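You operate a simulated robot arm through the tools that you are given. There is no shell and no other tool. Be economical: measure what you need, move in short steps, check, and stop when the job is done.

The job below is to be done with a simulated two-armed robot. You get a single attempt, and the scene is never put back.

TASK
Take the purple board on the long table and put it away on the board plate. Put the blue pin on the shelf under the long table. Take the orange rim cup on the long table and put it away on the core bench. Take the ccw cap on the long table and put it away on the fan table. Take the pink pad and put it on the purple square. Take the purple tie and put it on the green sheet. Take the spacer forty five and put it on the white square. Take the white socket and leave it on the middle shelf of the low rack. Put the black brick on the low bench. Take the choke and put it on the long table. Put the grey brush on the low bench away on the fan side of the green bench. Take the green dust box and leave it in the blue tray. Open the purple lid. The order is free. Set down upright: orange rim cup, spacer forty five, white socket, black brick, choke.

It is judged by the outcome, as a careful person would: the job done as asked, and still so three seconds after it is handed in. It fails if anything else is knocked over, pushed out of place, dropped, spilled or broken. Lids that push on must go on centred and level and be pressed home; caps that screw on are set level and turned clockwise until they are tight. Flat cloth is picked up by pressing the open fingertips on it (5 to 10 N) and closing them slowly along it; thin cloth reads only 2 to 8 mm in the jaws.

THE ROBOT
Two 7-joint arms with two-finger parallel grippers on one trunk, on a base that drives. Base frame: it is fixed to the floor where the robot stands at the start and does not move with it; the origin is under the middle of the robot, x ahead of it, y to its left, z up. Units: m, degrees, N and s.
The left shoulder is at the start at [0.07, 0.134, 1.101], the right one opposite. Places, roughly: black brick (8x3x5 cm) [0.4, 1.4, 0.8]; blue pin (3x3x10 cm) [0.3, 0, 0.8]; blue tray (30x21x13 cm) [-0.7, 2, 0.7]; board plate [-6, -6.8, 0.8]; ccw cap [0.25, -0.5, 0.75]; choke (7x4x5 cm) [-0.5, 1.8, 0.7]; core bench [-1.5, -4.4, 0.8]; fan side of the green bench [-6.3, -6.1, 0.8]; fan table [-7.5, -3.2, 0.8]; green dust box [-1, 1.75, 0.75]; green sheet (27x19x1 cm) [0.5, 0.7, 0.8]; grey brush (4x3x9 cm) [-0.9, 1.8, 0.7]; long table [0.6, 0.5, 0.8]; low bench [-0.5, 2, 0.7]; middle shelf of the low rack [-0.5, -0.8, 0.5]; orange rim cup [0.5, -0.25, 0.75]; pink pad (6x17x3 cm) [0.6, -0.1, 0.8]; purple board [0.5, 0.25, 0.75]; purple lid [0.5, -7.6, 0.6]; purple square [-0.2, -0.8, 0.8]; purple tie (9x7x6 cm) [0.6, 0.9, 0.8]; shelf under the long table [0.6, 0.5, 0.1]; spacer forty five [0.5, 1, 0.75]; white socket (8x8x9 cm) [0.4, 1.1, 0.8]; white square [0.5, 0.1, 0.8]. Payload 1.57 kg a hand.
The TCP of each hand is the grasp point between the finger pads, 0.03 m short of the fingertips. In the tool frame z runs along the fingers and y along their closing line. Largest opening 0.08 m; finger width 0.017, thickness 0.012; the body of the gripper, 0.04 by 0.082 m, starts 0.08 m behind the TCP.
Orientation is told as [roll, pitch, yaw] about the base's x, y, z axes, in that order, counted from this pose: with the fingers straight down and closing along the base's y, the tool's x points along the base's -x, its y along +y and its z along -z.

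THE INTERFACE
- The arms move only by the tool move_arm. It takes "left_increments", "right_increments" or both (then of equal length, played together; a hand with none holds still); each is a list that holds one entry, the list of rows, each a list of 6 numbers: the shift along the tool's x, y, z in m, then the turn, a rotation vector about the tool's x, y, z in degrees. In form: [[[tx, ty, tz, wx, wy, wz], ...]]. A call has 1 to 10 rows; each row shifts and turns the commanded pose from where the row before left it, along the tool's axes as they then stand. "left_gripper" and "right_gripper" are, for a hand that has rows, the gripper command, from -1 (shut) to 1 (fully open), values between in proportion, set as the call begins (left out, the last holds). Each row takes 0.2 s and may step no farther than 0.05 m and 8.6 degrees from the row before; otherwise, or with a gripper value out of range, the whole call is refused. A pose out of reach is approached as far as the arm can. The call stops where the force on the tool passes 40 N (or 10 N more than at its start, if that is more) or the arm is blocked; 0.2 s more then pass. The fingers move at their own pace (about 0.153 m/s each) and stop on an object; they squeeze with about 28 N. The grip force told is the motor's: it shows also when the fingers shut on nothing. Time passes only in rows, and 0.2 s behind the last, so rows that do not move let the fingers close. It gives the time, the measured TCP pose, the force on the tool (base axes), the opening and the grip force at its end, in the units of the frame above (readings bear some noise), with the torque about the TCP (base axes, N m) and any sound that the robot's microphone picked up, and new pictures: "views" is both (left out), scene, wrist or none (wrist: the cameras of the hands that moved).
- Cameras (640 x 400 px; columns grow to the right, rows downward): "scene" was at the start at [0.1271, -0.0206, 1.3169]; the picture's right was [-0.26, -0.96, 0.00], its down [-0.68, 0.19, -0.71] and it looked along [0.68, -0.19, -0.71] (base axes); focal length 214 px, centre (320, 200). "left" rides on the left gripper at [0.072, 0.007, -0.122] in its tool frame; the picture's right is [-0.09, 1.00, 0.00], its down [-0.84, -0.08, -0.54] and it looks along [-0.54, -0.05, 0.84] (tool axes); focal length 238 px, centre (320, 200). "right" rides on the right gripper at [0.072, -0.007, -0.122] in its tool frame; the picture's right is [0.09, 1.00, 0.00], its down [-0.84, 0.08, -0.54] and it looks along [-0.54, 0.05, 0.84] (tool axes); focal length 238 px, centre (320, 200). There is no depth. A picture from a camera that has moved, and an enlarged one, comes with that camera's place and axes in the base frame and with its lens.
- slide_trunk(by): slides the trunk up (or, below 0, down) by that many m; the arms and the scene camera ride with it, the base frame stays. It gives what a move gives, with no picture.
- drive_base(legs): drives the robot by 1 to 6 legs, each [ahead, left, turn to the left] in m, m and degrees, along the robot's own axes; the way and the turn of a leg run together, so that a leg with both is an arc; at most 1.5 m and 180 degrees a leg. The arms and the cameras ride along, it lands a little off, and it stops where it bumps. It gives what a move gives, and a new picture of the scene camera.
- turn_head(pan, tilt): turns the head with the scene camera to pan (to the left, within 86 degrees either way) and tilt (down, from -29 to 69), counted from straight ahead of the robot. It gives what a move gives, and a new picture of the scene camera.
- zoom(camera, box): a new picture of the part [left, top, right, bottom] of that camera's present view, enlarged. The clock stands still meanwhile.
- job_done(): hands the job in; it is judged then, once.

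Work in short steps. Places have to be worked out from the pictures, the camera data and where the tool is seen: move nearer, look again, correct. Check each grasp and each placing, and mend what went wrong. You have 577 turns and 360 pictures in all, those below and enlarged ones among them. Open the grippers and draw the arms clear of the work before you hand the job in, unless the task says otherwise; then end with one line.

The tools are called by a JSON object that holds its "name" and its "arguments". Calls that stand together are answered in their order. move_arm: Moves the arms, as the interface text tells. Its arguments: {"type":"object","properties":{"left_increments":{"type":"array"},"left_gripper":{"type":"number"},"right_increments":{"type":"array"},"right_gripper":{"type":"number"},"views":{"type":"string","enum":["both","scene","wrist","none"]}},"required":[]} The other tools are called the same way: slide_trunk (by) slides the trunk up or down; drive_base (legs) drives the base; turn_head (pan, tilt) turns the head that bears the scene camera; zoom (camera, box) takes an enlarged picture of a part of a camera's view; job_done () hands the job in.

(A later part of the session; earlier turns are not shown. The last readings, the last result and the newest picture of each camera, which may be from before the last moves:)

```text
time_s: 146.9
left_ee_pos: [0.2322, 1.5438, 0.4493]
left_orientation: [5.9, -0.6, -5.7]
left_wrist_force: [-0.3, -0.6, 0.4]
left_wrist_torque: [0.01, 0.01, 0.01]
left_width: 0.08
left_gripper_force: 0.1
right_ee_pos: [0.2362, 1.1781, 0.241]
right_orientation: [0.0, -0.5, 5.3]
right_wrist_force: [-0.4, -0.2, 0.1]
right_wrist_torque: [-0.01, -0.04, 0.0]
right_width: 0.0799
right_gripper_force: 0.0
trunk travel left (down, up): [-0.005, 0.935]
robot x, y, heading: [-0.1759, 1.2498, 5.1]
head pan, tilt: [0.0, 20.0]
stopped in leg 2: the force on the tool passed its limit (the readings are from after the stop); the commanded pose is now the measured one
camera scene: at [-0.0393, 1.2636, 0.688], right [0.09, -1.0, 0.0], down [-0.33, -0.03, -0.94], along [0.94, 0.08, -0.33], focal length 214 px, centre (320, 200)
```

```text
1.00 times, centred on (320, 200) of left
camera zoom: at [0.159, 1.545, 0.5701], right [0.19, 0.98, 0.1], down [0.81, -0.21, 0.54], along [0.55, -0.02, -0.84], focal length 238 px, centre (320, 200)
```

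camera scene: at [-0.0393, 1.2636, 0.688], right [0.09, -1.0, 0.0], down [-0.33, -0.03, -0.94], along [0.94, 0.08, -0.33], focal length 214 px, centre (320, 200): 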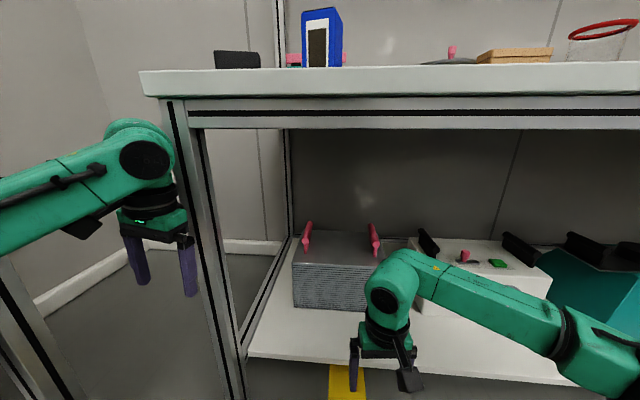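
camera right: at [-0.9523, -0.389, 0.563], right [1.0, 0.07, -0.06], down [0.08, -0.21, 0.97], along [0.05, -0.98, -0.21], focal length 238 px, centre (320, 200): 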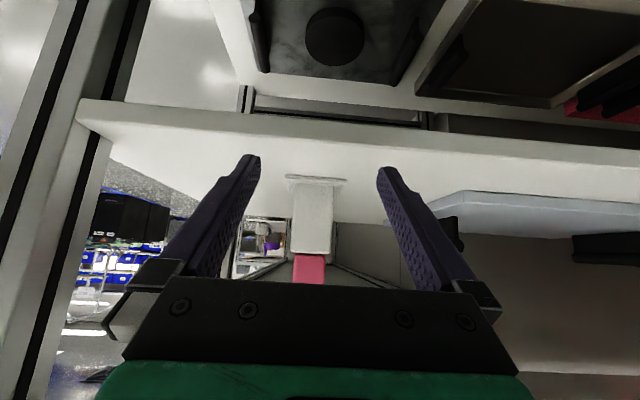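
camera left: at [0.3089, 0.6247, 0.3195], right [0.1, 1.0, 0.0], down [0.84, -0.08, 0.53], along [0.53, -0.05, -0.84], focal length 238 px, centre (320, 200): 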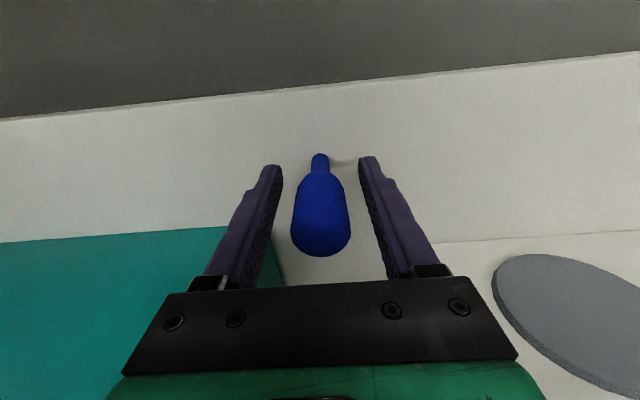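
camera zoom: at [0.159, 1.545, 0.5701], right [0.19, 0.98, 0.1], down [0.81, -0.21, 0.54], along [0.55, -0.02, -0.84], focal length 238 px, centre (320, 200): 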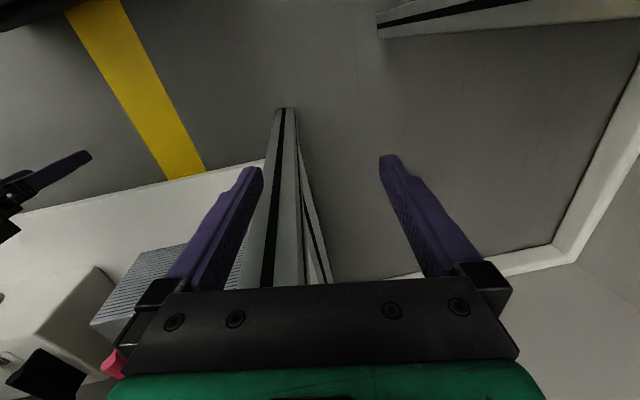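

My mistake: the trunk lift was refused, so the left hand bumped the table leg. Back straight out, then raise in two lifts and check that nothing moved.

{"name": "drive_base", "arguments": {"legs": [[-0.3, 0, 0]]}}

{"name": "slide_trunk", "arguments": {"by": 0.37}}

{"name": "slide_trunk", "arguments": {"by": 0.3}}

{"name": "turn_head", "arguments": {"pan": 0, "tilt": 40}}

```text
time_s: 148.9
left_ee_pos: [-0.0586, 1.5177, 0.442]
left_orientation: [5.7, 0.5, -5.8]
left_wrist_force: [-0.2, 0.3, 0.7]
left_wrist_torque: [0.02, -0.01, -0.01]
left_width: 0.0798
left_gripper_force: 0.1
right_ee_pos: [-0.0598, 1.1508, 0.2369]
right_orientation: [0.1, -0.1, 5.0]
right_wrist_force: [0.0, 0.5, -0.4]
right_wrist_torque: [-0.03, 0.02, -0.01]
right_width: 0.0799
right_gripper_force: 0.0
trunk travel left (down, up): [-0.005, 0.935]
robot x, y, heading: [-0.4697, 1.2248, 4.8]
head pan, tilt: [0.0, 20.0]
camera scene: at [-0.33, 1.2379, 0.6856], right [0.08, -1.0, 0.0], down [-0.34, -0.03, -0.94], along [0.94, 0.08, -0.34], focal length 214 px, centre (320, 200)
```

scene: 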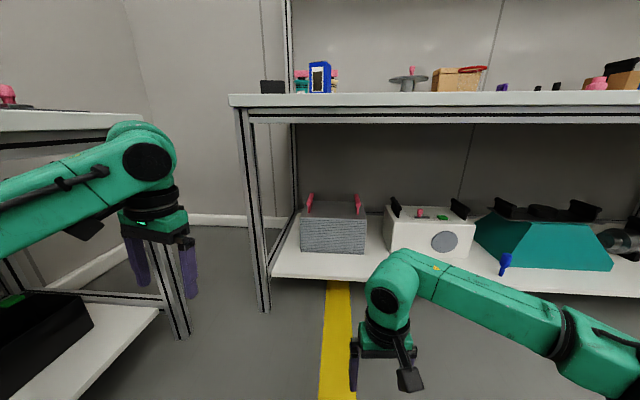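

```text
time_s: 152.5
left_ee_pos: [-0.0582, 1.5176, 0.8124]
left_orientation: [5.8, 0.5, -5.8]
left_wrist_force: [-0.7, -0.9, -0.2]
left_wrist_torque: [-0.02, 0.0, -0.01]
left_width: 0.0798
left_gripper_force: 0.2
right_ee_pos: [-0.0586, 1.151, 0.6056]
right_orientation: [0.1, 0.1, 5.1]
right_wrist_force: [0.5, 0.3, 0.4]
right_wrist_torque: [0.03, 0.01, 0.0]
right_width: 0.08
right_gripper_force: 0.1
trunk travel left (down, up): [-0.375, 0.565]
robot x, y, heading: [-0.4731, 1.2237, 4.7]
head pan, tilt: [0.0, 20.0]
```

```text
time_s: 155.5
left_ee_pos: [-0.0582, 1.5186, 1.1116]
left_orientation: [5.8, 0.5, -5.8]
left_wrist_force: [-0.1, 0.7, -1.2]
left_wrist_torque: [0.0, 0.01, -0.02]
left_width: 0.08
left_gripper_force: 0.1
right_ee_pos: [-0.0575, 1.1521, 0.907]
right_orientation: [0.0, 0.1, 5.1]
right_wrist_force: [0.3, 0.4, 0.5]
right_wrist_torque: [0.02, 0.01, 0.03]
right_width: 0.0801
right_gripper_force: 0.1
trunk travel left (down, up): [-0.675, 0.265]
robot x, y, heading: [-0.4747, 1.2259, 4.9]
head pan, tilt: [0.0, 20.0]
```

```text
time_s: 156.3
left_ee_pos: [-0.0593, 1.5188, 1.1128]
left_orientation: [5.9, 0.4, -5.9]
left_wrist_force: [0.2, -0.8, 1.1]
left_wrist_torque: [0.0, 0.01, 0.01]
left_width: 0.0802
left_gripper_force: 0.0
right_ee_pos: [-0.0587, 1.15, 0.9067]
right_orientation: [0.1, 0.0, 5.1]
right_wrist_force: [-0.3, 0.1, 0.6]
right_wrist_torque: [0.01, 0.0, 0.03]
right_width: 0.0799
right_gripper_force: 0.1
trunk travel left (down, up): [-0.675, 0.265]
robot x, y, heading: [-0.4691, 1.225, 4.6]
head pan, tilt: [0.0, 40.0]
camera scene: at [-0.338, 1.2372, 1.3243], right [0.08, -1.0, 0.0], down [-0.64, -0.05, -0.77], along [0.76, 0.06, -0.64], focal length 214 px, centre (320, 200)
```

scene: 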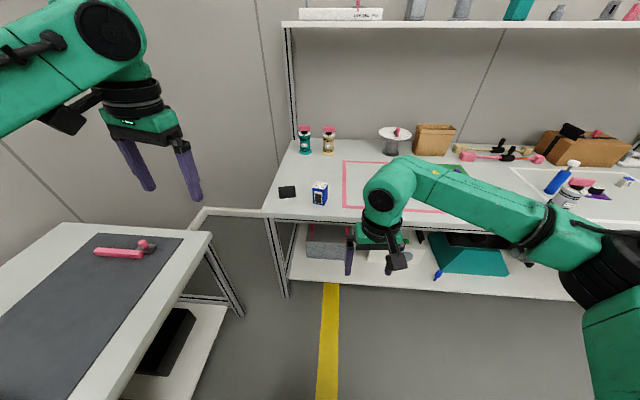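

All stands as before. Straighten the base and the left hand, then approach the brick.

{"name": "drive_base", "arguments": {"legs": [[0, 0, -4.8], [0.3, 0, 0]]}}

{"name": "move_arm", "arguments": {"left_increments": [[[0, 0, 0, 5.8, 0, 0], [0, 0, 0, 0, 0, -5], [0, 0, 0, 0, 0, -5.5], [0, 0, 0, 0, 0, 0]]], "views": "wrist"}}

```text
time_s: 158.8
left_ee_pos: [0.2602, 1.4824, 1.1124]
left_orientation: [5.8, 0.4, -10.6]
left_wrist_force: [-0.4, -0.7, 0.5]
left_wrist_torque: [0.02, 0.02, 0.02]
left_width: 0.08
left_gripper_force: 0.0
right_ee_pos: [0.2289, 1.1163, 0.9077]
right_orientation: [0.1, -0.1, 0.3]
right_wrist_force: [0.0, 0.2, 0.0]
right_wrist_torque: [0.02, 0.02, 0.01]
right_width: 0.08
right_gripper_force: 0.0
trunk travel left (down, up): [-0.675, 0.265]
robot x, y, heading: [-0.1747, 1.2252, 0.2]
head pan, tilt: [0.0, 40.0]
camera scene: at [-0.0419, 1.2258, 1.3243], right [0.0, -1.0, 0.0], down [-0.64, 0.0, -0.77], along [0.77, 0.0, -0.64], focal length 214 px, centre (320, 200)
```

scene: 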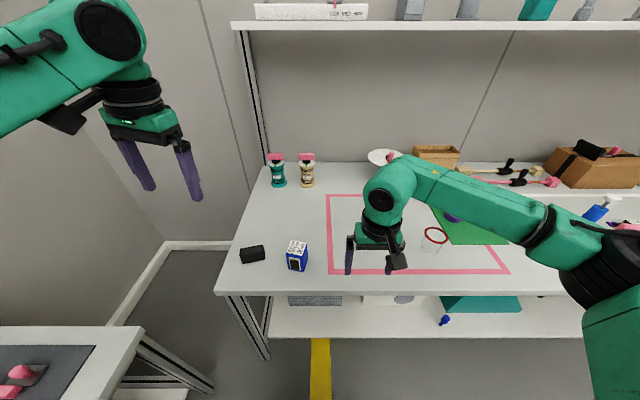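

```text
time_s: 159.8
left_ee_pos: [0.2617, 1.483, 1.1112]
left_orientation: [0.1, 0.5, -0.1]
left_wrist_force: [-0.4, -0.4, 0.1]
left_wrist_torque: [0.01, -0.01, 0.0]
left_width: 0.0799
left_gripper_force: 0.0
right_ee_pos: [0.2296, 1.1164, 0.9064]
right_orientation: [0.1, 0.0, 0.3]
right_wrist_force: [0.8, 0.3, -0.2]
right_wrist_torque: [0.02, 0.01, -0.01]
right_width: 0.08
right_gripper_force: 0.1
trunk travel left (down, up): [-0.675, 0.265]
robot x, y, heading: [-0.1755, 1.227, 0.2]
head pan, tilt: [0.0, 40.0]
camera left: at [0.1889, 1.4885, 1.2336], right [0.09, 1.0, 0.0], down [0.84, -0.08, 0.54], along [0.53, -0.05, -0.84], focal length 238 px, centre (320, 200)
```

left: 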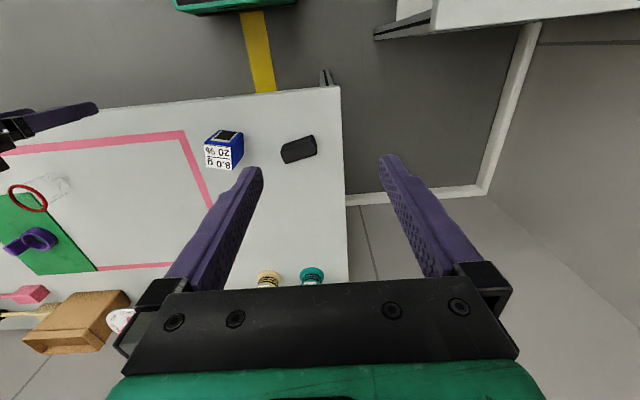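

The brick's long axis is ~20° off y, so the left hand needs about +110° yaw. Turn it.

{"name": "move_arm", "arguments": {"left_increments": [[[0, 0, 0, 0, 0, -8.5], [0, 0, 0, 0, 0, -8.5], [0, 0, 0, 0, 0, -8.5], [0, 0, 0, 0, 0, -8.5], [0, 0, 0, 0, 0, -8.5], [0, 0, 0, 0, 0, -8.5], [0, 0, 0, 0, 0, -8.5], [0, 0, 0, 0, 0, -8.5], [0, 0, 0, 0, 0, -8.5], [0, 0, 0, 0, 0, -8.5]]], "views": "none"}}

{"name": "move_arm", "arguments": {"left_increments": [[[0, 0, 0, 0, 0, -8.5], [0, 0, 0, 0, 0, -8.5], [0, 0, 0, 0, 0, -8], [0, 0, 0, 0, 0, 0]]], "views": "wrist"}}

```text
time_s: 162.0
left_ee_pos: [0.2613, 1.4826, 1.1119]
left_orientation: [0.5, -0.2, 85.0]
left_wrist_force: [-0.7, 0.5, 0.8]
left_wrist_torque: [0.01, 0.04, 0.0]
left_width: 0.0801
left_gripper_force: 0.2
right_ee_pos: [0.2296, 1.1157, 0.9075]
right_orientation: [0.0, 0.0, 0.3]
right_wrist_force: [0.7, 0.3, 0.2]
right_wrist_torque: [0.0, -0.02, 0.01]
right_width: 0.08
right_gripper_force: 0.0
trunk travel left (down, up): [-0.675, 0.265]
robot x, y, heading: [-0.1761, 1.2268, 0.1]
head pan, tilt: [0.0, 40.0]
```

```text
time_s: 163.0
left_ee_pos: [0.2608, 1.4819, 1.1122]
left_orientation: [0.3, -0.3, 110.0]
left_wrist_force: [0.1, 0.0, -0.1]
left_wrist_torque: [-0.02, -0.02, 0.03]
left_width: 0.08
left_gripper_force: 0.1
right_ee_pos: [0.231, 1.1165, 0.9062]
right_orientation: [0.1, 0.0, 0.3]
right_wrist_force: [-0.1, -0.1, -0.3]
right_wrist_torque: [-0.01, -0.01, -0.02]
right_width: 0.0799
right_gripper_force: 0.1
trunk travel left (down, up): [-0.675, 0.265]
robot x, y, heading: [-0.1744, 1.2238, -0.1]
head pan, tilt: [0.0, 40.0]
camera left: at [0.2791, 1.4114, 1.2328], right [-0.97, -0.25, 0.01], down [-0.21, 0.81, 0.55], along [-0.14, 0.53, -0.84], focal length 238 px, centre (320, 200)
```

left: 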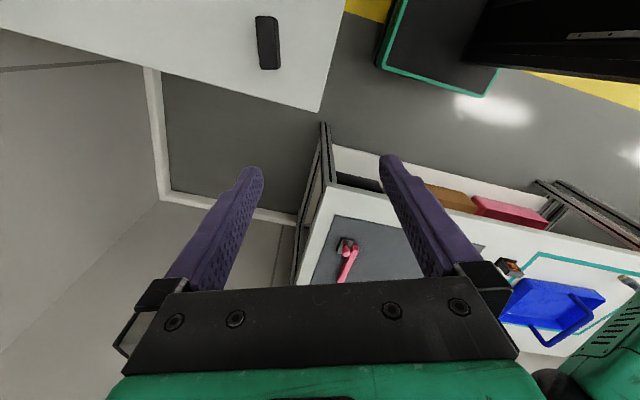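

Works. Move above the brick and down to z 0.92.

{"name": "move_arm", "arguments": {"left_increments": [[[0.0156, -0.013, 0.038, 0, 0, 0], [0.0156, -0.013, 0.038, 0, 0, 0], [0.0156, -0.013, 0.038, 0, 0, 0], [0.0156, -0.013, 0.038, 0, 0, 0], [0.0156, -0.013, 0.038, 0, 0, 0], [0, 0, 0, 0, 0, 0]]], "views": "wrist"}}

```text
time_s: 164.4
left_ee_pos: [0.3461, 1.4325, 0.9208]
left_orientation: [0.2, -0.2, 109.9]
left_wrist_force: [-0.6, -0.5, 0.2]
left_wrist_torque: [-0.03, 0.03, -0.01]
left_width: 0.0799
left_gripper_force: 0.1
right_ee_pos: [0.2301, 1.1162, 0.9072]
right_orientation: [0.1, -0.1, 0.3]
right_wrist_force: [0.3, -0.3, -0.7]
right_wrist_torque: [-0.01, -0.04, -0.02]
right_width: 0.0801
right_gripper_force: 0.1
trunk travel left (down, up): [-0.675, 0.265]
robot x, y, heading: [-0.1756, 1.2241, 0.2]
head pan, tilt: [0.0, 40.0]
camera left: at [0.3647, 1.3617, 1.042], right [-0.97, -0.25, 0.01], down [-0.21, 0.81, 0.54], along [-0.14, 0.53, -0.84], focal length 238 px, centre (320, 200)
```

left: 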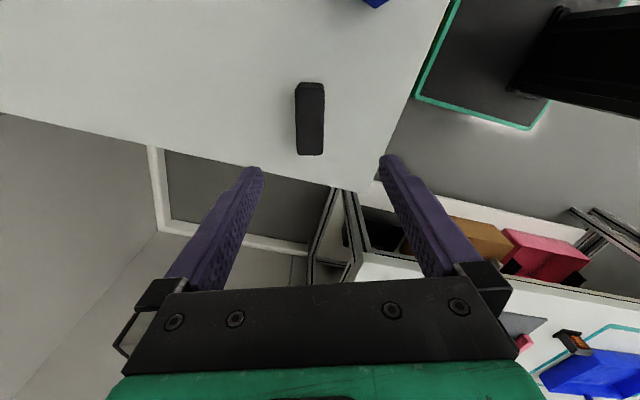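

Aligned; shift ~1 cm and lower onto the brick.

{"name": "move_arm", "arguments": {"left_increments": [[[0.01, -0.006, 0.02, 0, 0, 0], [0, 0, 0.04, 0, 0, 0], [0, 0, 0.04, 0, 0, 0], [0, 0, 0.03, 0, 0, 0], [0, 0, 0, 0, 0, 0]]], "views": "wrist"}}

```text
time_s: 165.6
left_ee_pos: [0.3552, 1.424, 0.79]
left_orientation: [0.2, -0.2, 109.9]
left_wrist_force: [0.5, -0.6, 0.2]
left_wrist_torque: [0.03, -0.02, 0.0]
left_width: 0.0799
left_gripper_force: 0.1
right_ee_pos: [0.2296, 1.1163, 0.9072]
right_orientation: [0.1, 0.0, 0.1]
right_wrist_force: [0.0, -0.7, -0.4]
right_wrist_torque: [0.0, 0.01, -0.02]
right_width: 0.0797
right_gripper_force: 0.1
trunk travel left (down, up): [-0.675, 0.265]
robot x, y, heading: [-0.1722, 1.2238, -0.2]
head pan, tilt: [0.0, 40.0]
camera left: at [0.3737, 1.354, 0.9121], right [-0.97, -0.25, 0.01], down [-0.21, 0.81, 0.55], along [-0.14, 0.53, -0.84], focal length 238 px, centre (320, 200)
```

left: 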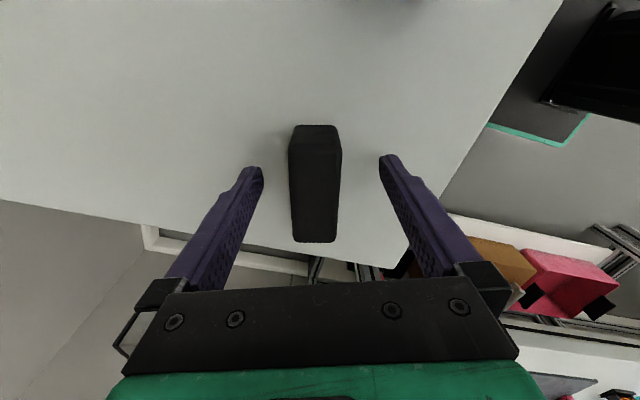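

Brick centred between the fingers. Close and lift.

{"name": "move_arm", "arguments": {"left_increments": [[[0, 0, 0, 0, 0, 0], [0, 0, 0, 0, 0, 0], [0, 0, 0, 0, 0, 0]]], "left_gripper": -1, "views": "none"}}

{"name": "move_arm", "arguments": {"left_increments": [[[0, 0, -0.03, 0, 0, 0], [0, 0, -0.04, 0, 0, 0], [0, 0, -0.04, 0, 0, 0], [0, 0, -0.04, 0, 0, 0], [0, 0, 0, 0, 0, 0]]], "views": "wrist"}}

```text
time_s: 166.4
left_ee_pos: [0.3557, 1.4235, 0.7913]
left_orientation: [0.3, -0.3, 109.9]
left_wrist_force: [0.5, 0.1, -0.4]
left_wrist_torque: [-0.01, -0.01, 0.0]
left_width: 0.0308
left_gripper_force: 28.1
right_ee_pos: [0.2301, 1.1165, 0.9062]
right_orientation: [0.1, 0.0, 0.2]
right_wrist_force: [0.6, -0.4, 0.2]
right_wrist_torque: [0.06, 0.01, -0.02]
right_width: 0.0798
right_gripper_force: 0.1
trunk travel left (down, up): [-0.675, 0.265]
robot x, y, heading: [-0.1764, 1.2264, 0.3]
head pan, tilt: [0.0, 40.0]
```

```text
time_s: 167.6
left_ee_pos: [0.3557, 1.4235, 0.9418]
left_orientation: [0.4, -0.3, 109.8]
left_wrist_force: [-0.2, 0.3, 0.1]
left_wrist_torque: [0.01, -0.03, 0.01]
left_width: 0.0307
left_gripper_force: 27.9
right_ee_pos: [0.23, 1.116, 0.9071]
right_orientation: [0.0, 0.0, 0.4]
right_wrist_force: [-0.4, -0.6, -0.1]
right_wrist_torque: [-0.01, -0.03, 0.01]
right_width: 0.08
right_gripper_force: 0.1
trunk travel left (down, up): [-0.675, 0.265]
robot x, y, heading: [-0.176, 1.225, 0.0]
head pan, tilt: [0.0, 40.0]
camera left: at [0.3755, 1.3527, 1.0625], right [-0.97, -0.25, 0.01], down [-0.21, 0.81, 0.55], along [-0.14, 0.53, -0.84], focal length 238 px, centre (320, 200)
```

left: 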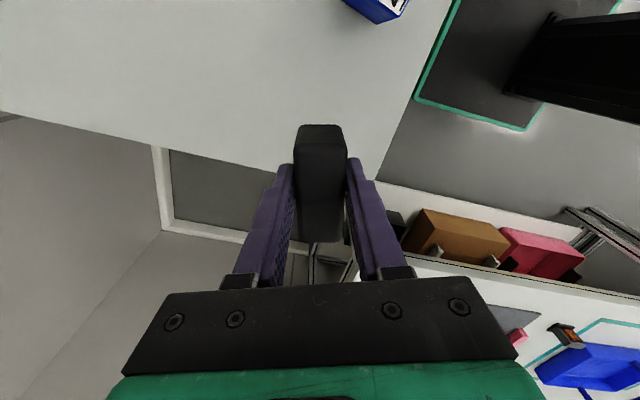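

Brick held. Back off and turn to face the low bench.

{"name": "drive_base", "arguments": {"legs": [[-0.45, -0.15, 0], [0, 0, 90]]}}

{"name": "turn_head", "arguments": {"pan": 0, "tilt": 45}}

```text
time_s: 174.3
left_ee_pos: [-0.8271, 1.6039, 0.942]
left_orientation: [0.4, -0.3, -160.0]
left_wrist_force: [0.5, 0.4, -0.7]
left_wrist_torque: [0.03, 0.0, 0.02]
left_width: 0.0296
left_gripper_force: 28.0
right_ee_pos: [-0.5214, 1.4773, 0.9063]
right_orientation: [0.0, 0.0, 90.4]
right_wrist_force: [-0.6, -0.2, 0.0]
right_wrist_torque: [0.0, -0.05, 0.01]
right_width: 0.08
right_gripper_force: 0.1
trunk travel left (down, up): [-0.675, 0.265]
robot x, y, heading: [-0.6279, 1.0742, 90.3]
head pan, tilt: [0.0, 40.0]
camera scene: at [-0.6295, 1.209, 1.3242], right [1.0, 0.0, 0.0], down [0.0, -0.64, -0.77], along [0.0, 0.77, -0.64], focal length 214 px, centre (320, 200)
```

scene: 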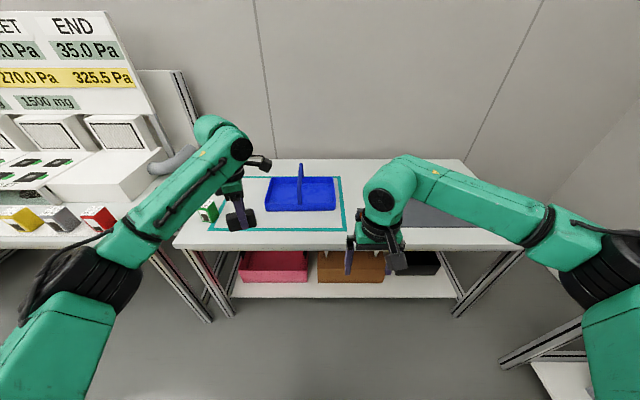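

```text
time_s: 174.9
left_ee_pos: [-0.8276, 1.6035, 0.9416]
left_orientation: [0.3, -0.3, -159.9]
left_wrist_force: [0.5, 0.1, -0.2]
left_wrist_torque: [0.02, -0.02, 0.04]
left_width: 0.029
left_gripper_force: 28.0
right_ee_pos: [-0.5209, 1.4784, 0.9067]
right_orientation: [0.1, 0.0, 90.4]
right_wrist_force: [-1.4, 0.9, -1.2]
right_wrist_torque: [0.02, 0.0, 0.0]
right_width: 0.08
right_gripper_force: 0.0
trunk travel left (down, up): [-0.675, 0.265]
robot x, y, heading: [-0.6245, 1.0715, 90.3]
head pan, tilt: [0.0, 45.0]
camera scene: at [-0.6296, 1.2054, 1.317], right [1.0, 0.0, 0.0], down [0.0, -0.71, -0.71], along [0.0, 0.71, -0.71], focal length 214 px, centre (320, 200)
```

scene: 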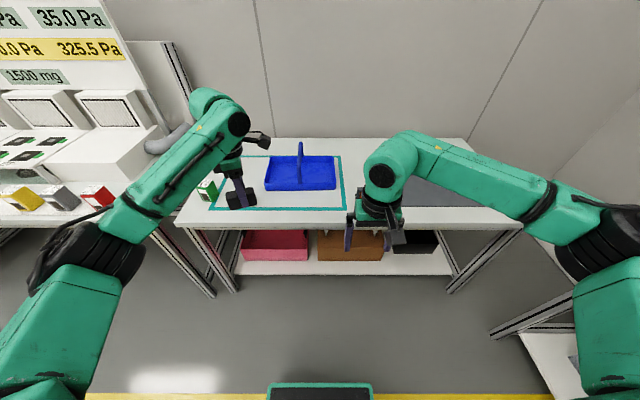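

Look through the right wrist camera and a scene zoom for choke, brush and dust box.

{"name": "zoom", "arguments": {"camera": "right", "box": [0, 0, 640, 400]}}

{"name": "zoom", "arguments": {"camera": "scene", "box": [160, 120, 480, 320]}}

{"name": "zoom", "arguments": {"camera": "left", "box": [0, 0, 640, 400]}}

```text
1.00 times, centred on (320, 200) of right
camera zoom: at [-0.5118, 1.4069, 1.0289], right [-1.0, -0.1, 0.0], down [-0.08, 0.84, 0.54], along [-0.06, 0.54, -0.84], focal length 238 px, centre (320, 200)
```

zoom: 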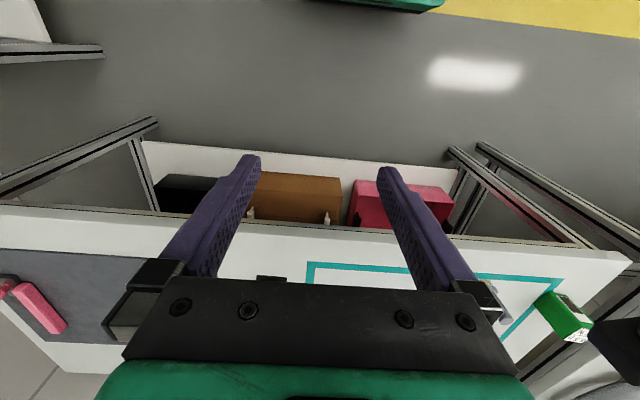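

```text
2.00 times, centred on (320, 220) of scene
camera zoom: at [-0.6296, 1.2054, 1.317], right [1.0, 0.0, 0.0], down [0.0, -0.71, -0.71], along [0.0, 0.71, -0.71], focal length 429 px, centre (320, 160)
```

zoom: 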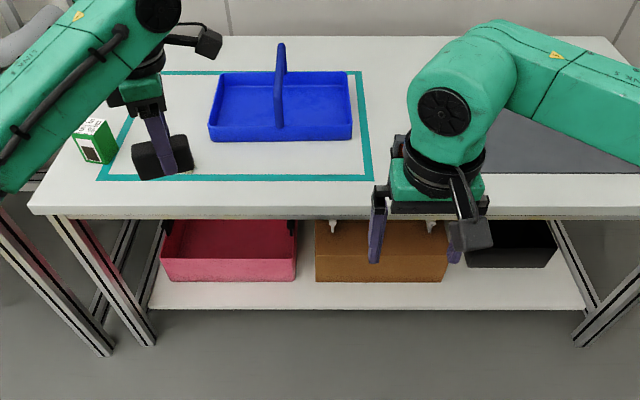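

```text
1.00 times, centred on (320, 200) of left
camera zoom: at [-0.7575, 1.6226, 1.0625], right [0.25, -0.97, 0.01], down [-0.81, -0.21, 0.55], along [-0.53, -0.14, -0.84], focal length 238 px, centre (320, 200)
```

zoom: 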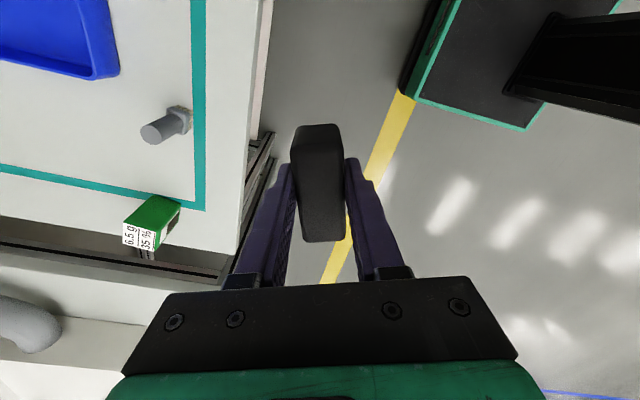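

Brush ≈ (-0.9, 1.79), dust box ≈ (-1.05, 1.8), choke ≈ (-0.46, 1.77). Drive in and bring the brick over a free front spot at (-0.72, 1.74).

{"name": "move_arm", "arguments": {"right_increments": [[[0, -0.04, 0, 0, 0, 0], [0, -0.04, 0, 0, 0, 0], [0, -0.04, 0, 0, 0, 0]]], "left_increments": [[[0.021, 0.045, 0, 0, 0, 0], [0.021, 0.045, 0, 0, 0, 0], [0.021, 0.045, 0, 0, 0, 0]]], "views": "none"}}

{"name": "drive_base", "arguments": {"legs": [[0.25, 0, 0]]}}

{"name": "zoom", "arguments": {"camera": "left", "box": [0, 0, 640, 400]}}

{"name": "zoom", "arguments": {"camera": "right", "box": [0, 0, 640, 400]}}

```text
time_s: 175.8
left_ee_pos: [-0.752, 1.5456, 0.9285]
left_orientation: [0.4, -0.3, -160.1]
left_wrist_force: [-0.5, 0.5, -1.1]
left_wrist_torque: [0.01, 0.02, 0.01]
left_width: 0.0291
left_gripper_force: 27.8
left hand out of reach, approached as far as the arm can: row 2, 3
right_ee_pos: [-0.3995, 1.4794, 0.9057]
right_orientation: [0.2, 0.1, 90.5]
right_wrist_force: [0.0, 0.8, 0.9]
right_wrist_torque: [0.02, 0.05, -0.03]
right_width: 0.0801
right_gripper_force: 0.1
trunk travel left (down, up): [-0.675, 0.265]
robot x, y, heading: [-0.6278, 1.0706, 90.4]
head pan, tilt: [0.0, 45.0]
```

```text
time_s: 177.6
left_ee_pos: [-0.7527, 1.7919, 0.9294]
left_orientation: [0.4, -0.2, -160.2]
left_wrist_force: [-0.9, -0.3, -1.5]
left_wrist_torque: [0.0, 0.0, -0.01]
left_width: 0.0293
left_gripper_force: 27.8
right_ee_pos: [-0.4019, 1.7255, 0.9055]
right_orientation: [0.1, 0.0, 90.4]
right_wrist_force: [-0.6, 0.1, -0.9]
right_wrist_torque: [0.02, 0.01, 0.02]
right_width: 0.0799
right_gripper_force: 0.0
trunk travel left (down, up): [-0.675, 0.265]
robot x, y, heading: [-0.6262, 1.3185, 90.0]
head pan, tilt: [0.0, 45.0]
camera scene: at [-0.6298, 1.4519, 1.317], right [1.0, 0.0, 0.0], down [0.0, -0.71, -0.71], along [0.0, 0.71, -0.71], focal length 214 px, centre (320, 200)
```

scene: 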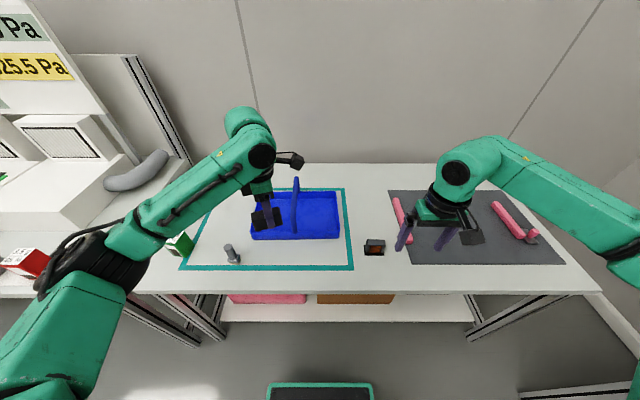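

```text
1.00 times, centred on (320, 200) of left
camera zoom: at [-0.683, 1.8104, 1.0506], right [0.25, -0.97, 0.01], down [-0.81, -0.21, 0.54], along [-0.53, -0.14, -0.84], focal length 238 px, centre (320, 200)
```

zoom: 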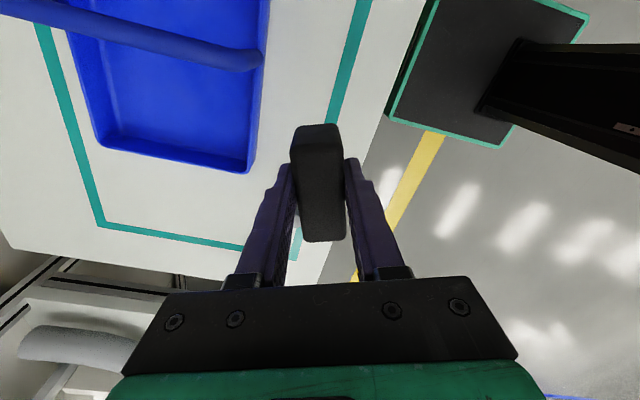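

```text
1.00 times, centred on (320, 200) of right
camera zoom: at [-0.3929, 1.6544, 1.0284], right [-1.0, -0.1, 0.0], down [-0.08, 0.84, 0.54], along [-0.05, 0.54, -0.84], focal length 238 px, centre (320, 200)
```

zoom: 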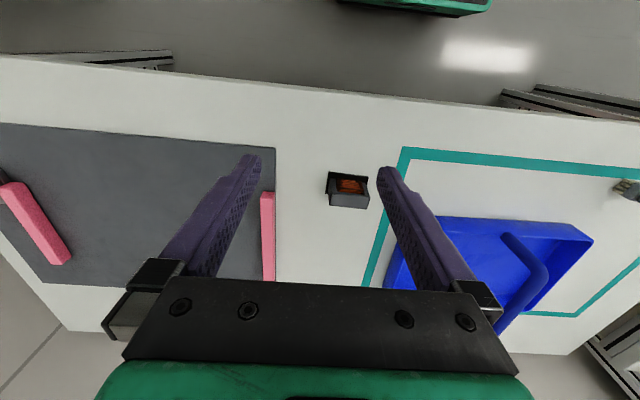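

The spot right below the brick (-0.75, 1.79) is free, in front of the tray. Lower straight down.

{"name": "move_arm", "arguments": {"left_increments": [[[0, 0, 0.04, 0, 0, 0], [0, 0, 0.04, 0, 0, 0], [0, 0, 0.04, 0, 0, 0], [0, 0, 0.03, 0, 0, 0], [0, 0, 0.008, 0, 0, 0], [0, 0, 0.006, 0, 0, 0], [0, 0, 0.005, 0, 0, 0], [0, 0, 0.005, 0, 0, 0], [0, 0, 0, 0, 0, 0]]], "views": "wrist"}}

```text
time_s: 179.6
left_ee_pos: [-0.7536, 1.7915, 0.7551]
left_orientation: [0.4, -0.2, -160.3]
left_wrist_force: [-0.1, -0.2, -0.3]
left_wrist_torque: [0.01, 0.0, 0.01]
left_width: 0.0292
left_gripper_force: 28.3
right_ee_pos: [-0.4007, 1.7258, 0.9046]
right_orientation: [0.1, 0.0, 90.5]
right_wrist_force: [0.3, 0.7, 0.0]
right_wrist_torque: [-0.04, 0.0, -0.01]
right_width: 0.08
right_gripper_force: 0.1
trunk travel left (down, up): [-0.675, 0.265]
robot x, y, heading: [-0.6279, 1.3213, 90.0]
head pan, tilt: [0.0, 45.0]
camera left: at [-0.6833, 1.8094, 0.8763], right [0.25, -0.97, 0.01], down [-0.81, -0.21, 0.54], along [-0.53, -0.14, -0.84], focal length 238 px, centre (320, 200)
```

left: 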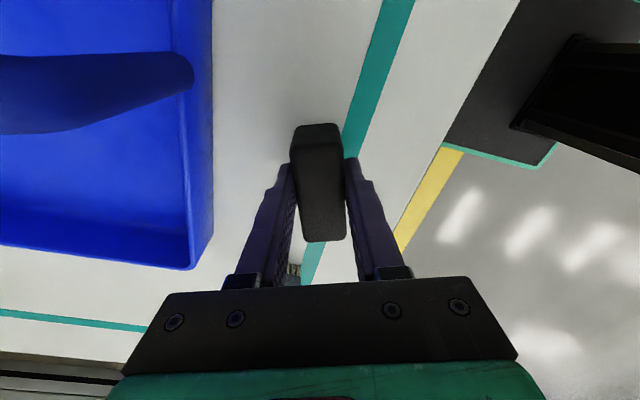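

Not yet touching; continue slowly.

{"name": "move_arm", "arguments": {"left_increments": [[[0, 0, 0.006, 0, 0, 0], [0, 0, 0.005, 0, 0, 0], [0, 0, 0.004, 0, 0, 0], [0, 0, 0.004, 0, 0, 0], [0, 0, 0.004, 0, 0, 0], [0, 0, 0.004, 0, 0, 0], [0, 0, 0.003, 0, 0, 0], [0, 0, 0, 0, 0, 0]]], "views": "none"}}

```text
time_s: 180.8
left_ee_pos: [-0.7525, 1.7905, 0.7418]
left_orientation: [-0.4, -0.1, -160.2]
left_wrist_force: [-1.1, -12.5, 23.0]
left_wrist_torque: [-0.9, 0.29, 0.01]
left_width: 0.0291
left_gripper_force: 28.3
right_ee_pos: [-0.3999, 1.7219, 0.9082]
right_orientation: [0.1, -0.2, 90.4]
right_wrist_force: [0.6, 0.0, -0.8]
right_wrist_torque: [-0.03, -0.05, 0.01]
right_width: 0.0802
right_gripper_force: 0.1
trunk travel left (down, up): [-0.675, 0.265]
robot x, y, heading: [-0.6264, 1.32, 90.1]
head pan, tilt: [0.0, 45.0]
stopped in row 5 (left hand): the force on the tool passed its limit (the readings are from after the stop); the commanded pose is now the measured one
```

Contact, bench top z ≈ 0.703. Open and lift.

{"name": "move_arm", "arguments": {"left_increments": [[[0, 0, -0.001, 0, 0, 0], [0, 0, 0, 0, 0, 0], [0, 0, 0, 0, 0, 0]]], "left_gripper": 0.4, "views": "none"}}

{"name": "move_arm", "arguments": {"left_increments": [[[0, 0, -0.03, 0, 0, 0], [0, 0, -0.04, 0, 0, 0], [0, 0, -0.04, 0, 0, 0], [0, 0, -0.04, 0, 0, 0], [0, 0, 0, 0, 0, 0]]], "views": "both"}}

```text
time_s: 181.6
left_ee_pos: [-0.752, 1.7939, 0.7389]
left_orientation: [-0.3, 0.0, -160.0]
left_wrist_force: [0.0, -0.7, 0.2]
left_wrist_torque: [0.02, -0.01, -0.01]
left_width: 0.0558
left_gripper_force: 0.1
right_ee_pos: [-0.4008, 1.7252, 0.9075]
right_orientation: [0.0, 0.0, 90.5]
right_wrist_force: [0.3, -0.3, 0.3]
right_wrist_torque: [-0.01, 0.01, 0.0]
right_width: 0.0801
right_gripper_force: 0.0
trunk travel left (down, up): [-0.675, 0.265]
robot x, y, heading: [-0.6314, 1.32, 90.0]
head pan, tilt: [0.0, 45.0]
```

```text
time_s: 182.8
left_ee_pos: [-0.7552, 1.7925, 0.8888]
left_orientation: [-0.2, 0.0, -160.1]
left_wrist_force: [-0.2, -0.6, -0.2]
left_wrist_torque: [-0.01, 0.05, -0.02]
left_width: 0.056
left_gripper_force: 0.1
right_ee_pos: [-0.4018, 1.7261, 0.9056]
right_orientation: [0.1, 0.0, 90.4]
right_wrist_force: [-0.6, -0.2, 0.0]
right_wrist_torque: [-0.01, -0.01, 0.03]
right_width: 0.0802
right_gripper_force: 0.1
trunk travel left (down, up): [-0.675, 0.265]
robot x, y, heading: [-0.6279, 1.3179, 90.2]
head pan, tilt: [0.0, 45.0]
camera scene: at [-0.6302, 1.4526, 1.3169], right [1.0, 0.0, 0.0], down [0.0, -0.71, -0.71], along [0.0, 0.71, -0.71], focal length 214 px, centre (320, 200)
camera left: at [-0.6846, 1.8103, 1.0102], right [0.25, -0.97, 0.0], down [-0.81, -0.21, 0.54], along [-0.53, -0.13, -0.84], focal length 238 px, centre (320, 200)
```

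scene: 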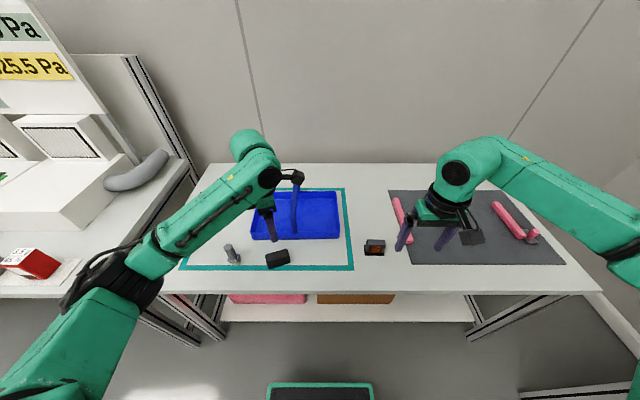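
left: 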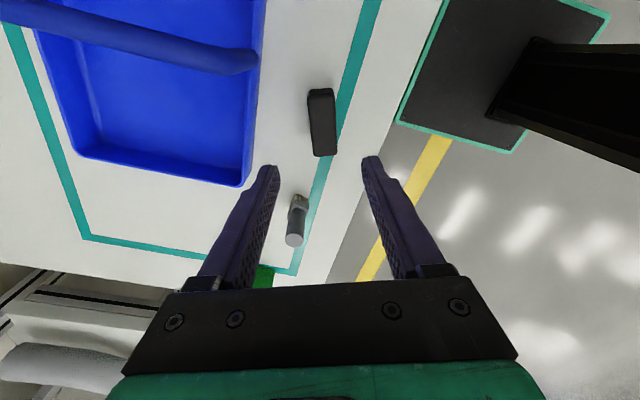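

Brick is upright. Zoom on the choke from the right wrist camera.

{"name": "zoom", "arguments": {"camera": "right", "box": [290, 150, 410, 225]}}

```text
5.33 times, centred on (350, 188) of right
camera zoom: at [-0.3932, 1.6549, 1.0282], right [-1.0, -0.1, 0.0], down [-0.08, 0.84, 0.54], along [-0.05, 0.54, -0.84], focal length 1271 px, centre (160, 267)
```

zoom: 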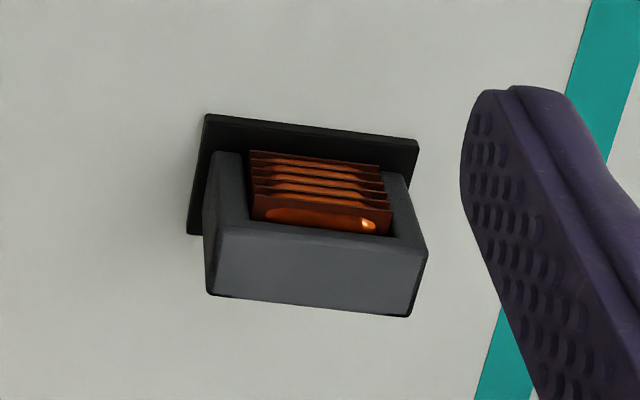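

The choke is aligned with the right hand's closing line; centre ≈ (-0.452, 1.826). Move above and lower to z 0.80.

{"name": "move_arm", "arguments": {"right_increments": [[[-0.033, 0.017, 0, 0, 0, 0], [-0.033, 0.017, 0, 0, 0, 0], [-0.033, 0.017, 0, 0, 0, 0], [0, 0, 0.04, 0, 0, 0], [0, 0, 0.045, 0, 0, 0], [0, 0, 0, 0, 0, 0]]], "views": "wrist"}}

```text
time_s: 184.2
left_ee_pos: [-0.7539, 1.7935, 0.8888]
left_orientation: [-0.2, 0.0, -160.1]
left_wrist_force: [0.1, -0.2, -0.3]
left_wrist_torque: [0.01, 0.02, -0.02]
left_width: 0.0561
left_gripper_force: 0.1
right_ee_pos: [-0.4541, 1.8237, 0.8216]
right_orientation: [0.1, 0.0, 90.4]
right_wrist_force: [-0.1, -0.8, 0.7]
right_wrist_torque: [0.01, -0.04, 0.02]
right_width: 0.0802
right_gripper_force: 0.1
trunk travel left (down, up): [-0.675, 0.265]
robot x, y, heading: [-0.6257, 1.3207, 90.2]
head pan, tilt: [0.0, 45.0]
camera right: at [-0.4453, 1.7537, 0.9433], right [-0.99, -0.1, 0.0], down [-0.08, 0.84, 0.54], along [-0.06, 0.54, -0.84], focal length 238 px, centre (320, 200)
```

right: 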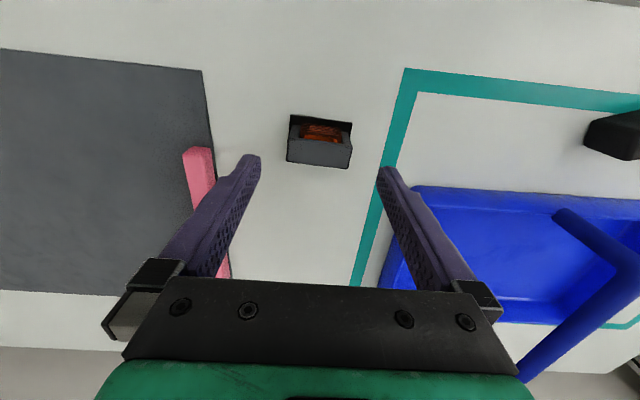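

Centred. Lower to 0.748, close, lift.

{"name": "move_arm", "arguments": {"right_increments": [[[-0.004, 0, 0.037, 0, 0, 0], [0, 0, 0.036, 0, 0, 0], [0, 0, 0, 0, 0, 0]]], "views": "wrist"}}

{"name": "move_arm", "arguments": {"right_increments": [[[0, 0, 0, 0, 0, 0], [0, 0, 0, 0, 0, 0], [0, 0, 0, 0, 0, 0]]], "right_gripper": -1, "views": "none"}}

{"name": "move_arm", "arguments": {"right_increments": [[[0, 0, -0.03, 0, 0, 0], [0, 0, -0.04, 0, 0, 0], [0, 0, -0.04, 0, 0, 0], [0, 0, -0.04, 0, 0, 0], [0, 0, 0, 0, 0, 0]]], "views": "wrist"}}

```text
time_s: 185.0
left_ee_pos: [-0.7539, 1.7926, 0.8895]
left_orientation: [-0.2, -0.1, -160.1]
left_wrist_force: [-0.4, -0.2, -0.3]
left_wrist_torque: [-0.02, -0.01, 0.0]
left_width: 0.0562
left_gripper_force: 0.0
right_ee_pos: [-0.4533, 1.8293, 0.7479]
right_orientation: [0.0, 0.0, 90.4]
right_wrist_force: [-0.1, -1.3, 0.2]
right_wrist_torque: [0.02, -0.03, -0.01]
right_width: 0.08
right_gripper_force: 0.0
trunk travel left (down, up): [-0.675, 0.265]
robot x, y, heading: [-0.6305, 1.3229, 90.1]
head pan, tilt: [0.0, 45.0]
camera right: at [-0.4456, 1.7573, 0.8701], right [-1.0, -0.1, 0.0], down [-0.08, 0.84, 0.54], along [-0.05, 0.54, -0.84], focal length 238 px, centre (320, 200)
```

right: 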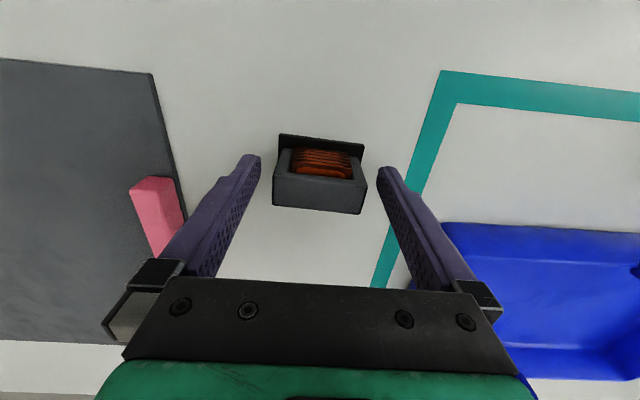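

```text
time_s: 185.8
left_ee_pos: [-0.7537, 1.7928, 0.888]
left_orientation: [-0.1, 0.0, -160.0]
left_wrist_force: [0.4, 0.6, -0.4]
left_wrist_torque: [0.0, 0.0, -0.01]
left_width: 0.0558
left_gripper_force: 0.1
right_ee_pos: [-0.4535, 1.828, 0.7478]
right_orientation: [0.2, -0.1, 90.4]
right_wrist_force: [0.7, -0.2, -0.1]
right_wrist_torque: [0.01, 0.01, 0.02]
right_width: 0.0558
right_gripper_force: 27.8
trunk travel left (down, up): [-0.675, 0.265]
robot x, y, heading: [-0.6288, 1.3216, 90.3]
head pan, tilt: [0.0, 45.0]
```

```text
time_s: 187.0
left_ee_pos: [-0.7524, 1.7929, 0.8883]
left_orientation: [-0.2, 0.0, -160.1]
left_wrist_force: [-0.9, 0.8, 0.3]
left_wrist_torque: [0.0, -0.03, 0.0]
left_width: 0.056
left_gripper_force: 0.1
right_ee_pos: [-0.4531, 1.8287, 0.899]
right_orientation: [0.1, 0.0, 90.4]
right_wrist_force: [0.2, -0.7, -1.3]
right_wrist_torque: [0.01, 0.02, 0.03]
right_width: 0.0557
right_gripper_force: 28.5
trunk travel left (down, up): [-0.675, 0.265]
robot x, y, heading: [-0.6254, 1.3203, 89.9]
head pan, tilt: [0.0, 45.0]
camera right: at [-0.4443, 1.7581, 1.0205], right [-1.0, -0.1, 0.0], down [-0.08, 0.84, 0.54], along [-0.06, 0.54, -0.84], focal length 238 px, centre (320, 200)
```

right: 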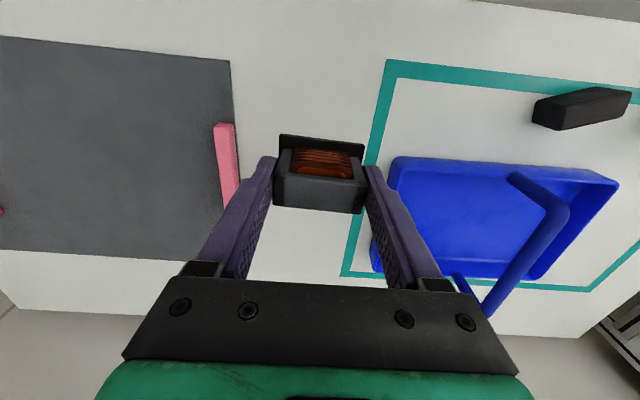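

Choke held. Raise it, then shift the base left to reach the green dust box and look.

{"name": "move_arm", "arguments": {"right_increments": [[[0.02, 0, -0.04, 0, 0, 0], [0.04, 0, -0.03, 0, 0, 0], [0.05, 0, 0, 0, 0, 0], [0.05, 0, 0, 0, 0, 0]]], "left_increments": [[[0, 0, -0.04, 0, 0, 0], [0, 0, -0.04, 0, 0, 0], [0, 0, 0, 0, 0, 0], [0, 0, 0, 0, 0, 0]]], "left_gripper": 1, "views": "none"}}

{"name": "drive_base", "arguments": {"legs": [[0, 0.2, 0]]}}

{"name": "zoom", "arguments": {"camera": "left", "box": [0, 0, 640, 400]}}

```text
time_s: 188.0
left_ee_pos: [-0.7579, 1.7978, 0.9689]
left_orientation: [-0.3, -0.1, -160.3]
left_wrist_force: [-0.2, 0.5, 0.1]
left_wrist_torque: [0.0, 0.01, 0.01]
left_width: 0.0799
left_gripper_force: 0.0
left hand out of reach, approached as far as the arm can: row 2
right_ee_pos: [-0.4517, 1.6669, 0.9687]
right_orientation: [0.1, -0.1, 90.3]
right_wrist_force: [-0.2, 0.8, -2.6]
right_wrist_torque: [0.02, -0.01, -0.02]
right_width: 0.0559
right_gripper_force: 28.5
trunk travel left (down, up): [-0.675, 0.265]
robot x, y, heading: [-0.627, 1.3203, 90.0]
head pan, tilt: [0.0, 45.0]
```

```text
time_s: 189.6
left_ee_pos: [-0.9566, 1.7989, 0.9683]
left_orientation: [-0.2, 0.1, -160.2]
left_wrist_force: [-0.7, 0.4, 0.6]
left_wrist_torque: [0.02, 0.02, 0.0]
left_width: 0.0799
left_gripper_force: 0.0
right_ee_pos: [-0.6507, 1.669, 0.968]
right_orientation: [0.1, 0.1, 90.6]
right_wrist_force: [-0.1, 0.8, -1.6]
right_wrist_torque: [-0.01, -0.01, -0.02]
right_width: 0.0558
right_gripper_force: 27.7
trunk travel left (down, up): [-0.675, 0.265]
robot x, y, heading: [-0.8287, 1.3199, 90.4]
head pan, tilt: [0.0, 45.0]
camera scene: at [-0.8285, 1.4521, 1.3169], right [1.0, 0.0, 0.0], down [0.0, -0.71, -0.71], along [0.0, 0.71, -0.71], focal length 214 px, centre (320, 200)
```

scene: 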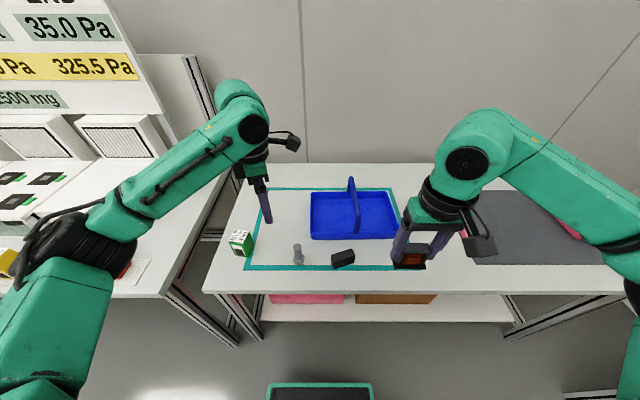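

```text
1.00 times, centred on (320, 200) of left
camera zoom: at [-0.8872, 1.8165, 1.0896], right [0.25, -0.97, 0.0], down [-0.81, -0.21, 0.54], along [-0.53, -0.13, -0.84], focal length 238 px, centre (320, 200)
```

zoom: 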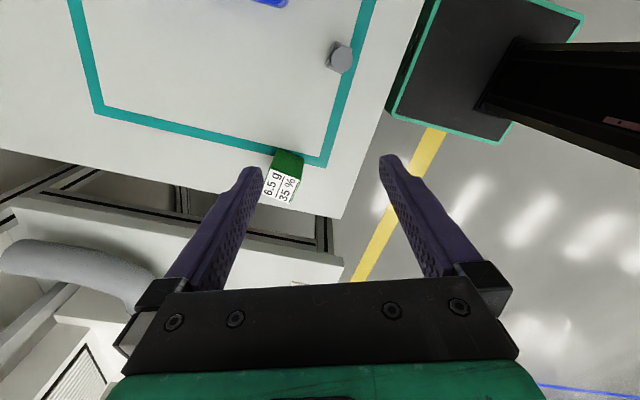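

{"name": "zoom", "arguments": {"camera": "left", "box": [240, 135, 336, 215]}}

{"name": "zoom", "arguments": {"camera": "scene", "box": [200, 200, 360, 300]}}

```text
5.00 times, centred on (288, 175) of left
camera zoom: at [-0.8872, 1.8165, 1.0896], right [0.25, -0.97, 0.0], down [-0.81, -0.21, 0.54], along [-0.53, -0.13, -0.84], focal length 1192 px, centre (480, 325)
```

zoom: 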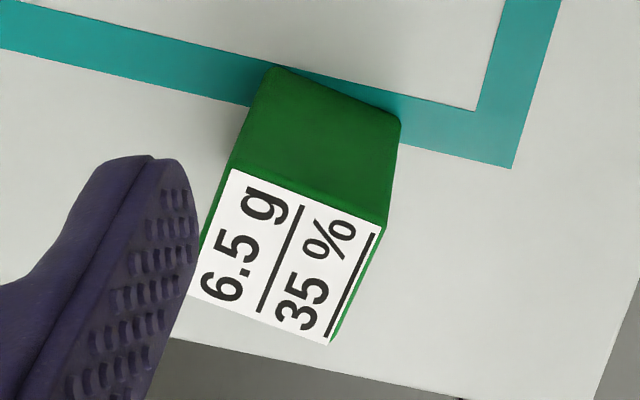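

```text
4.00 times, centred on (280, 250) of scene
camera zoom: at [-0.8285, 1.4521, 1.3169], right [1.0, 0.0, 0.0], down [0.0, -0.71, -0.71], along [0.0, 0.71, -0.71], focal length 858 px, centre (480, 0)
```

zoom: 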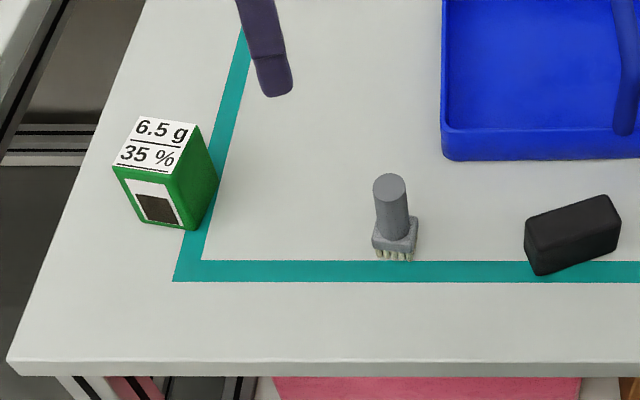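

Dust box ≈ 5 cm square at (-1.07, 1.83), turned ~-10°. Turn the left hand 30° to square up and move over it.

{"name": "move_arm", "arguments": {"left_increments": [[[0, 0, 0, 0, 0, 7.5], [0, 0, 0, 0, 0, 7.5], [0, 0, 0, 0, 0, 7.5], [0, 0, 0, 0, 0, 7.5], [-0.039, -0.0036, 0, 0, 0, 0], [-0.039, -0.0036, 0, 0, 0, 0], [-0.039, -0.0036, 0, 0, 0, 0], [0, 0, 0.04, 0, 0, 0], [0, 0, 0.04, 0, 0, 0], [0, 0, 0, 0, 0, 0]]], "views": "wrist"}}

```text
time_s: 191.8
left_ee_pos: [-1.0735, 1.8301, 0.8906]
left_orientation: [-0.2, -0.1, 169.8]
left_wrist_force: [-0.6, 0.3, 0.9]
left_wrist_torque: [0.01, -0.01, 0.01]
left_width: 0.0801
left_gripper_force: 0.1
right_ee_pos: [-0.6519, 1.6687, 0.9681]
right_orientation: [0.1, 0.0, 90.5]
right_wrist_force: [0.5, 0.2, -2.5]
right_wrist_torque: [-0.01, 0.02, -0.05]
right_width: 0.0558
right_gripper_force: 28.5
trunk travel left (down, up): [-0.675, 0.265]
robot x, y, heading: [-0.8246, 1.318, 90.1]
head pan, tilt: [0.0, 45.0]
camera left: at [-1.0024, 1.8103, 1.0105], right [-0.27, -0.96, 0.0], down [-0.81, 0.22, 0.54], along [-0.52, 0.15, -0.84], focal length 238 px, centre (320, 200)
```

left: 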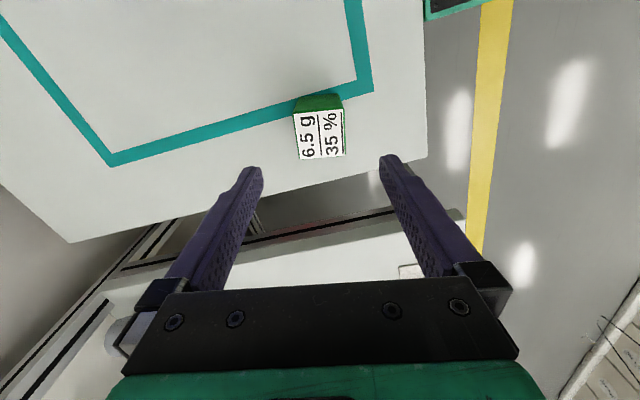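

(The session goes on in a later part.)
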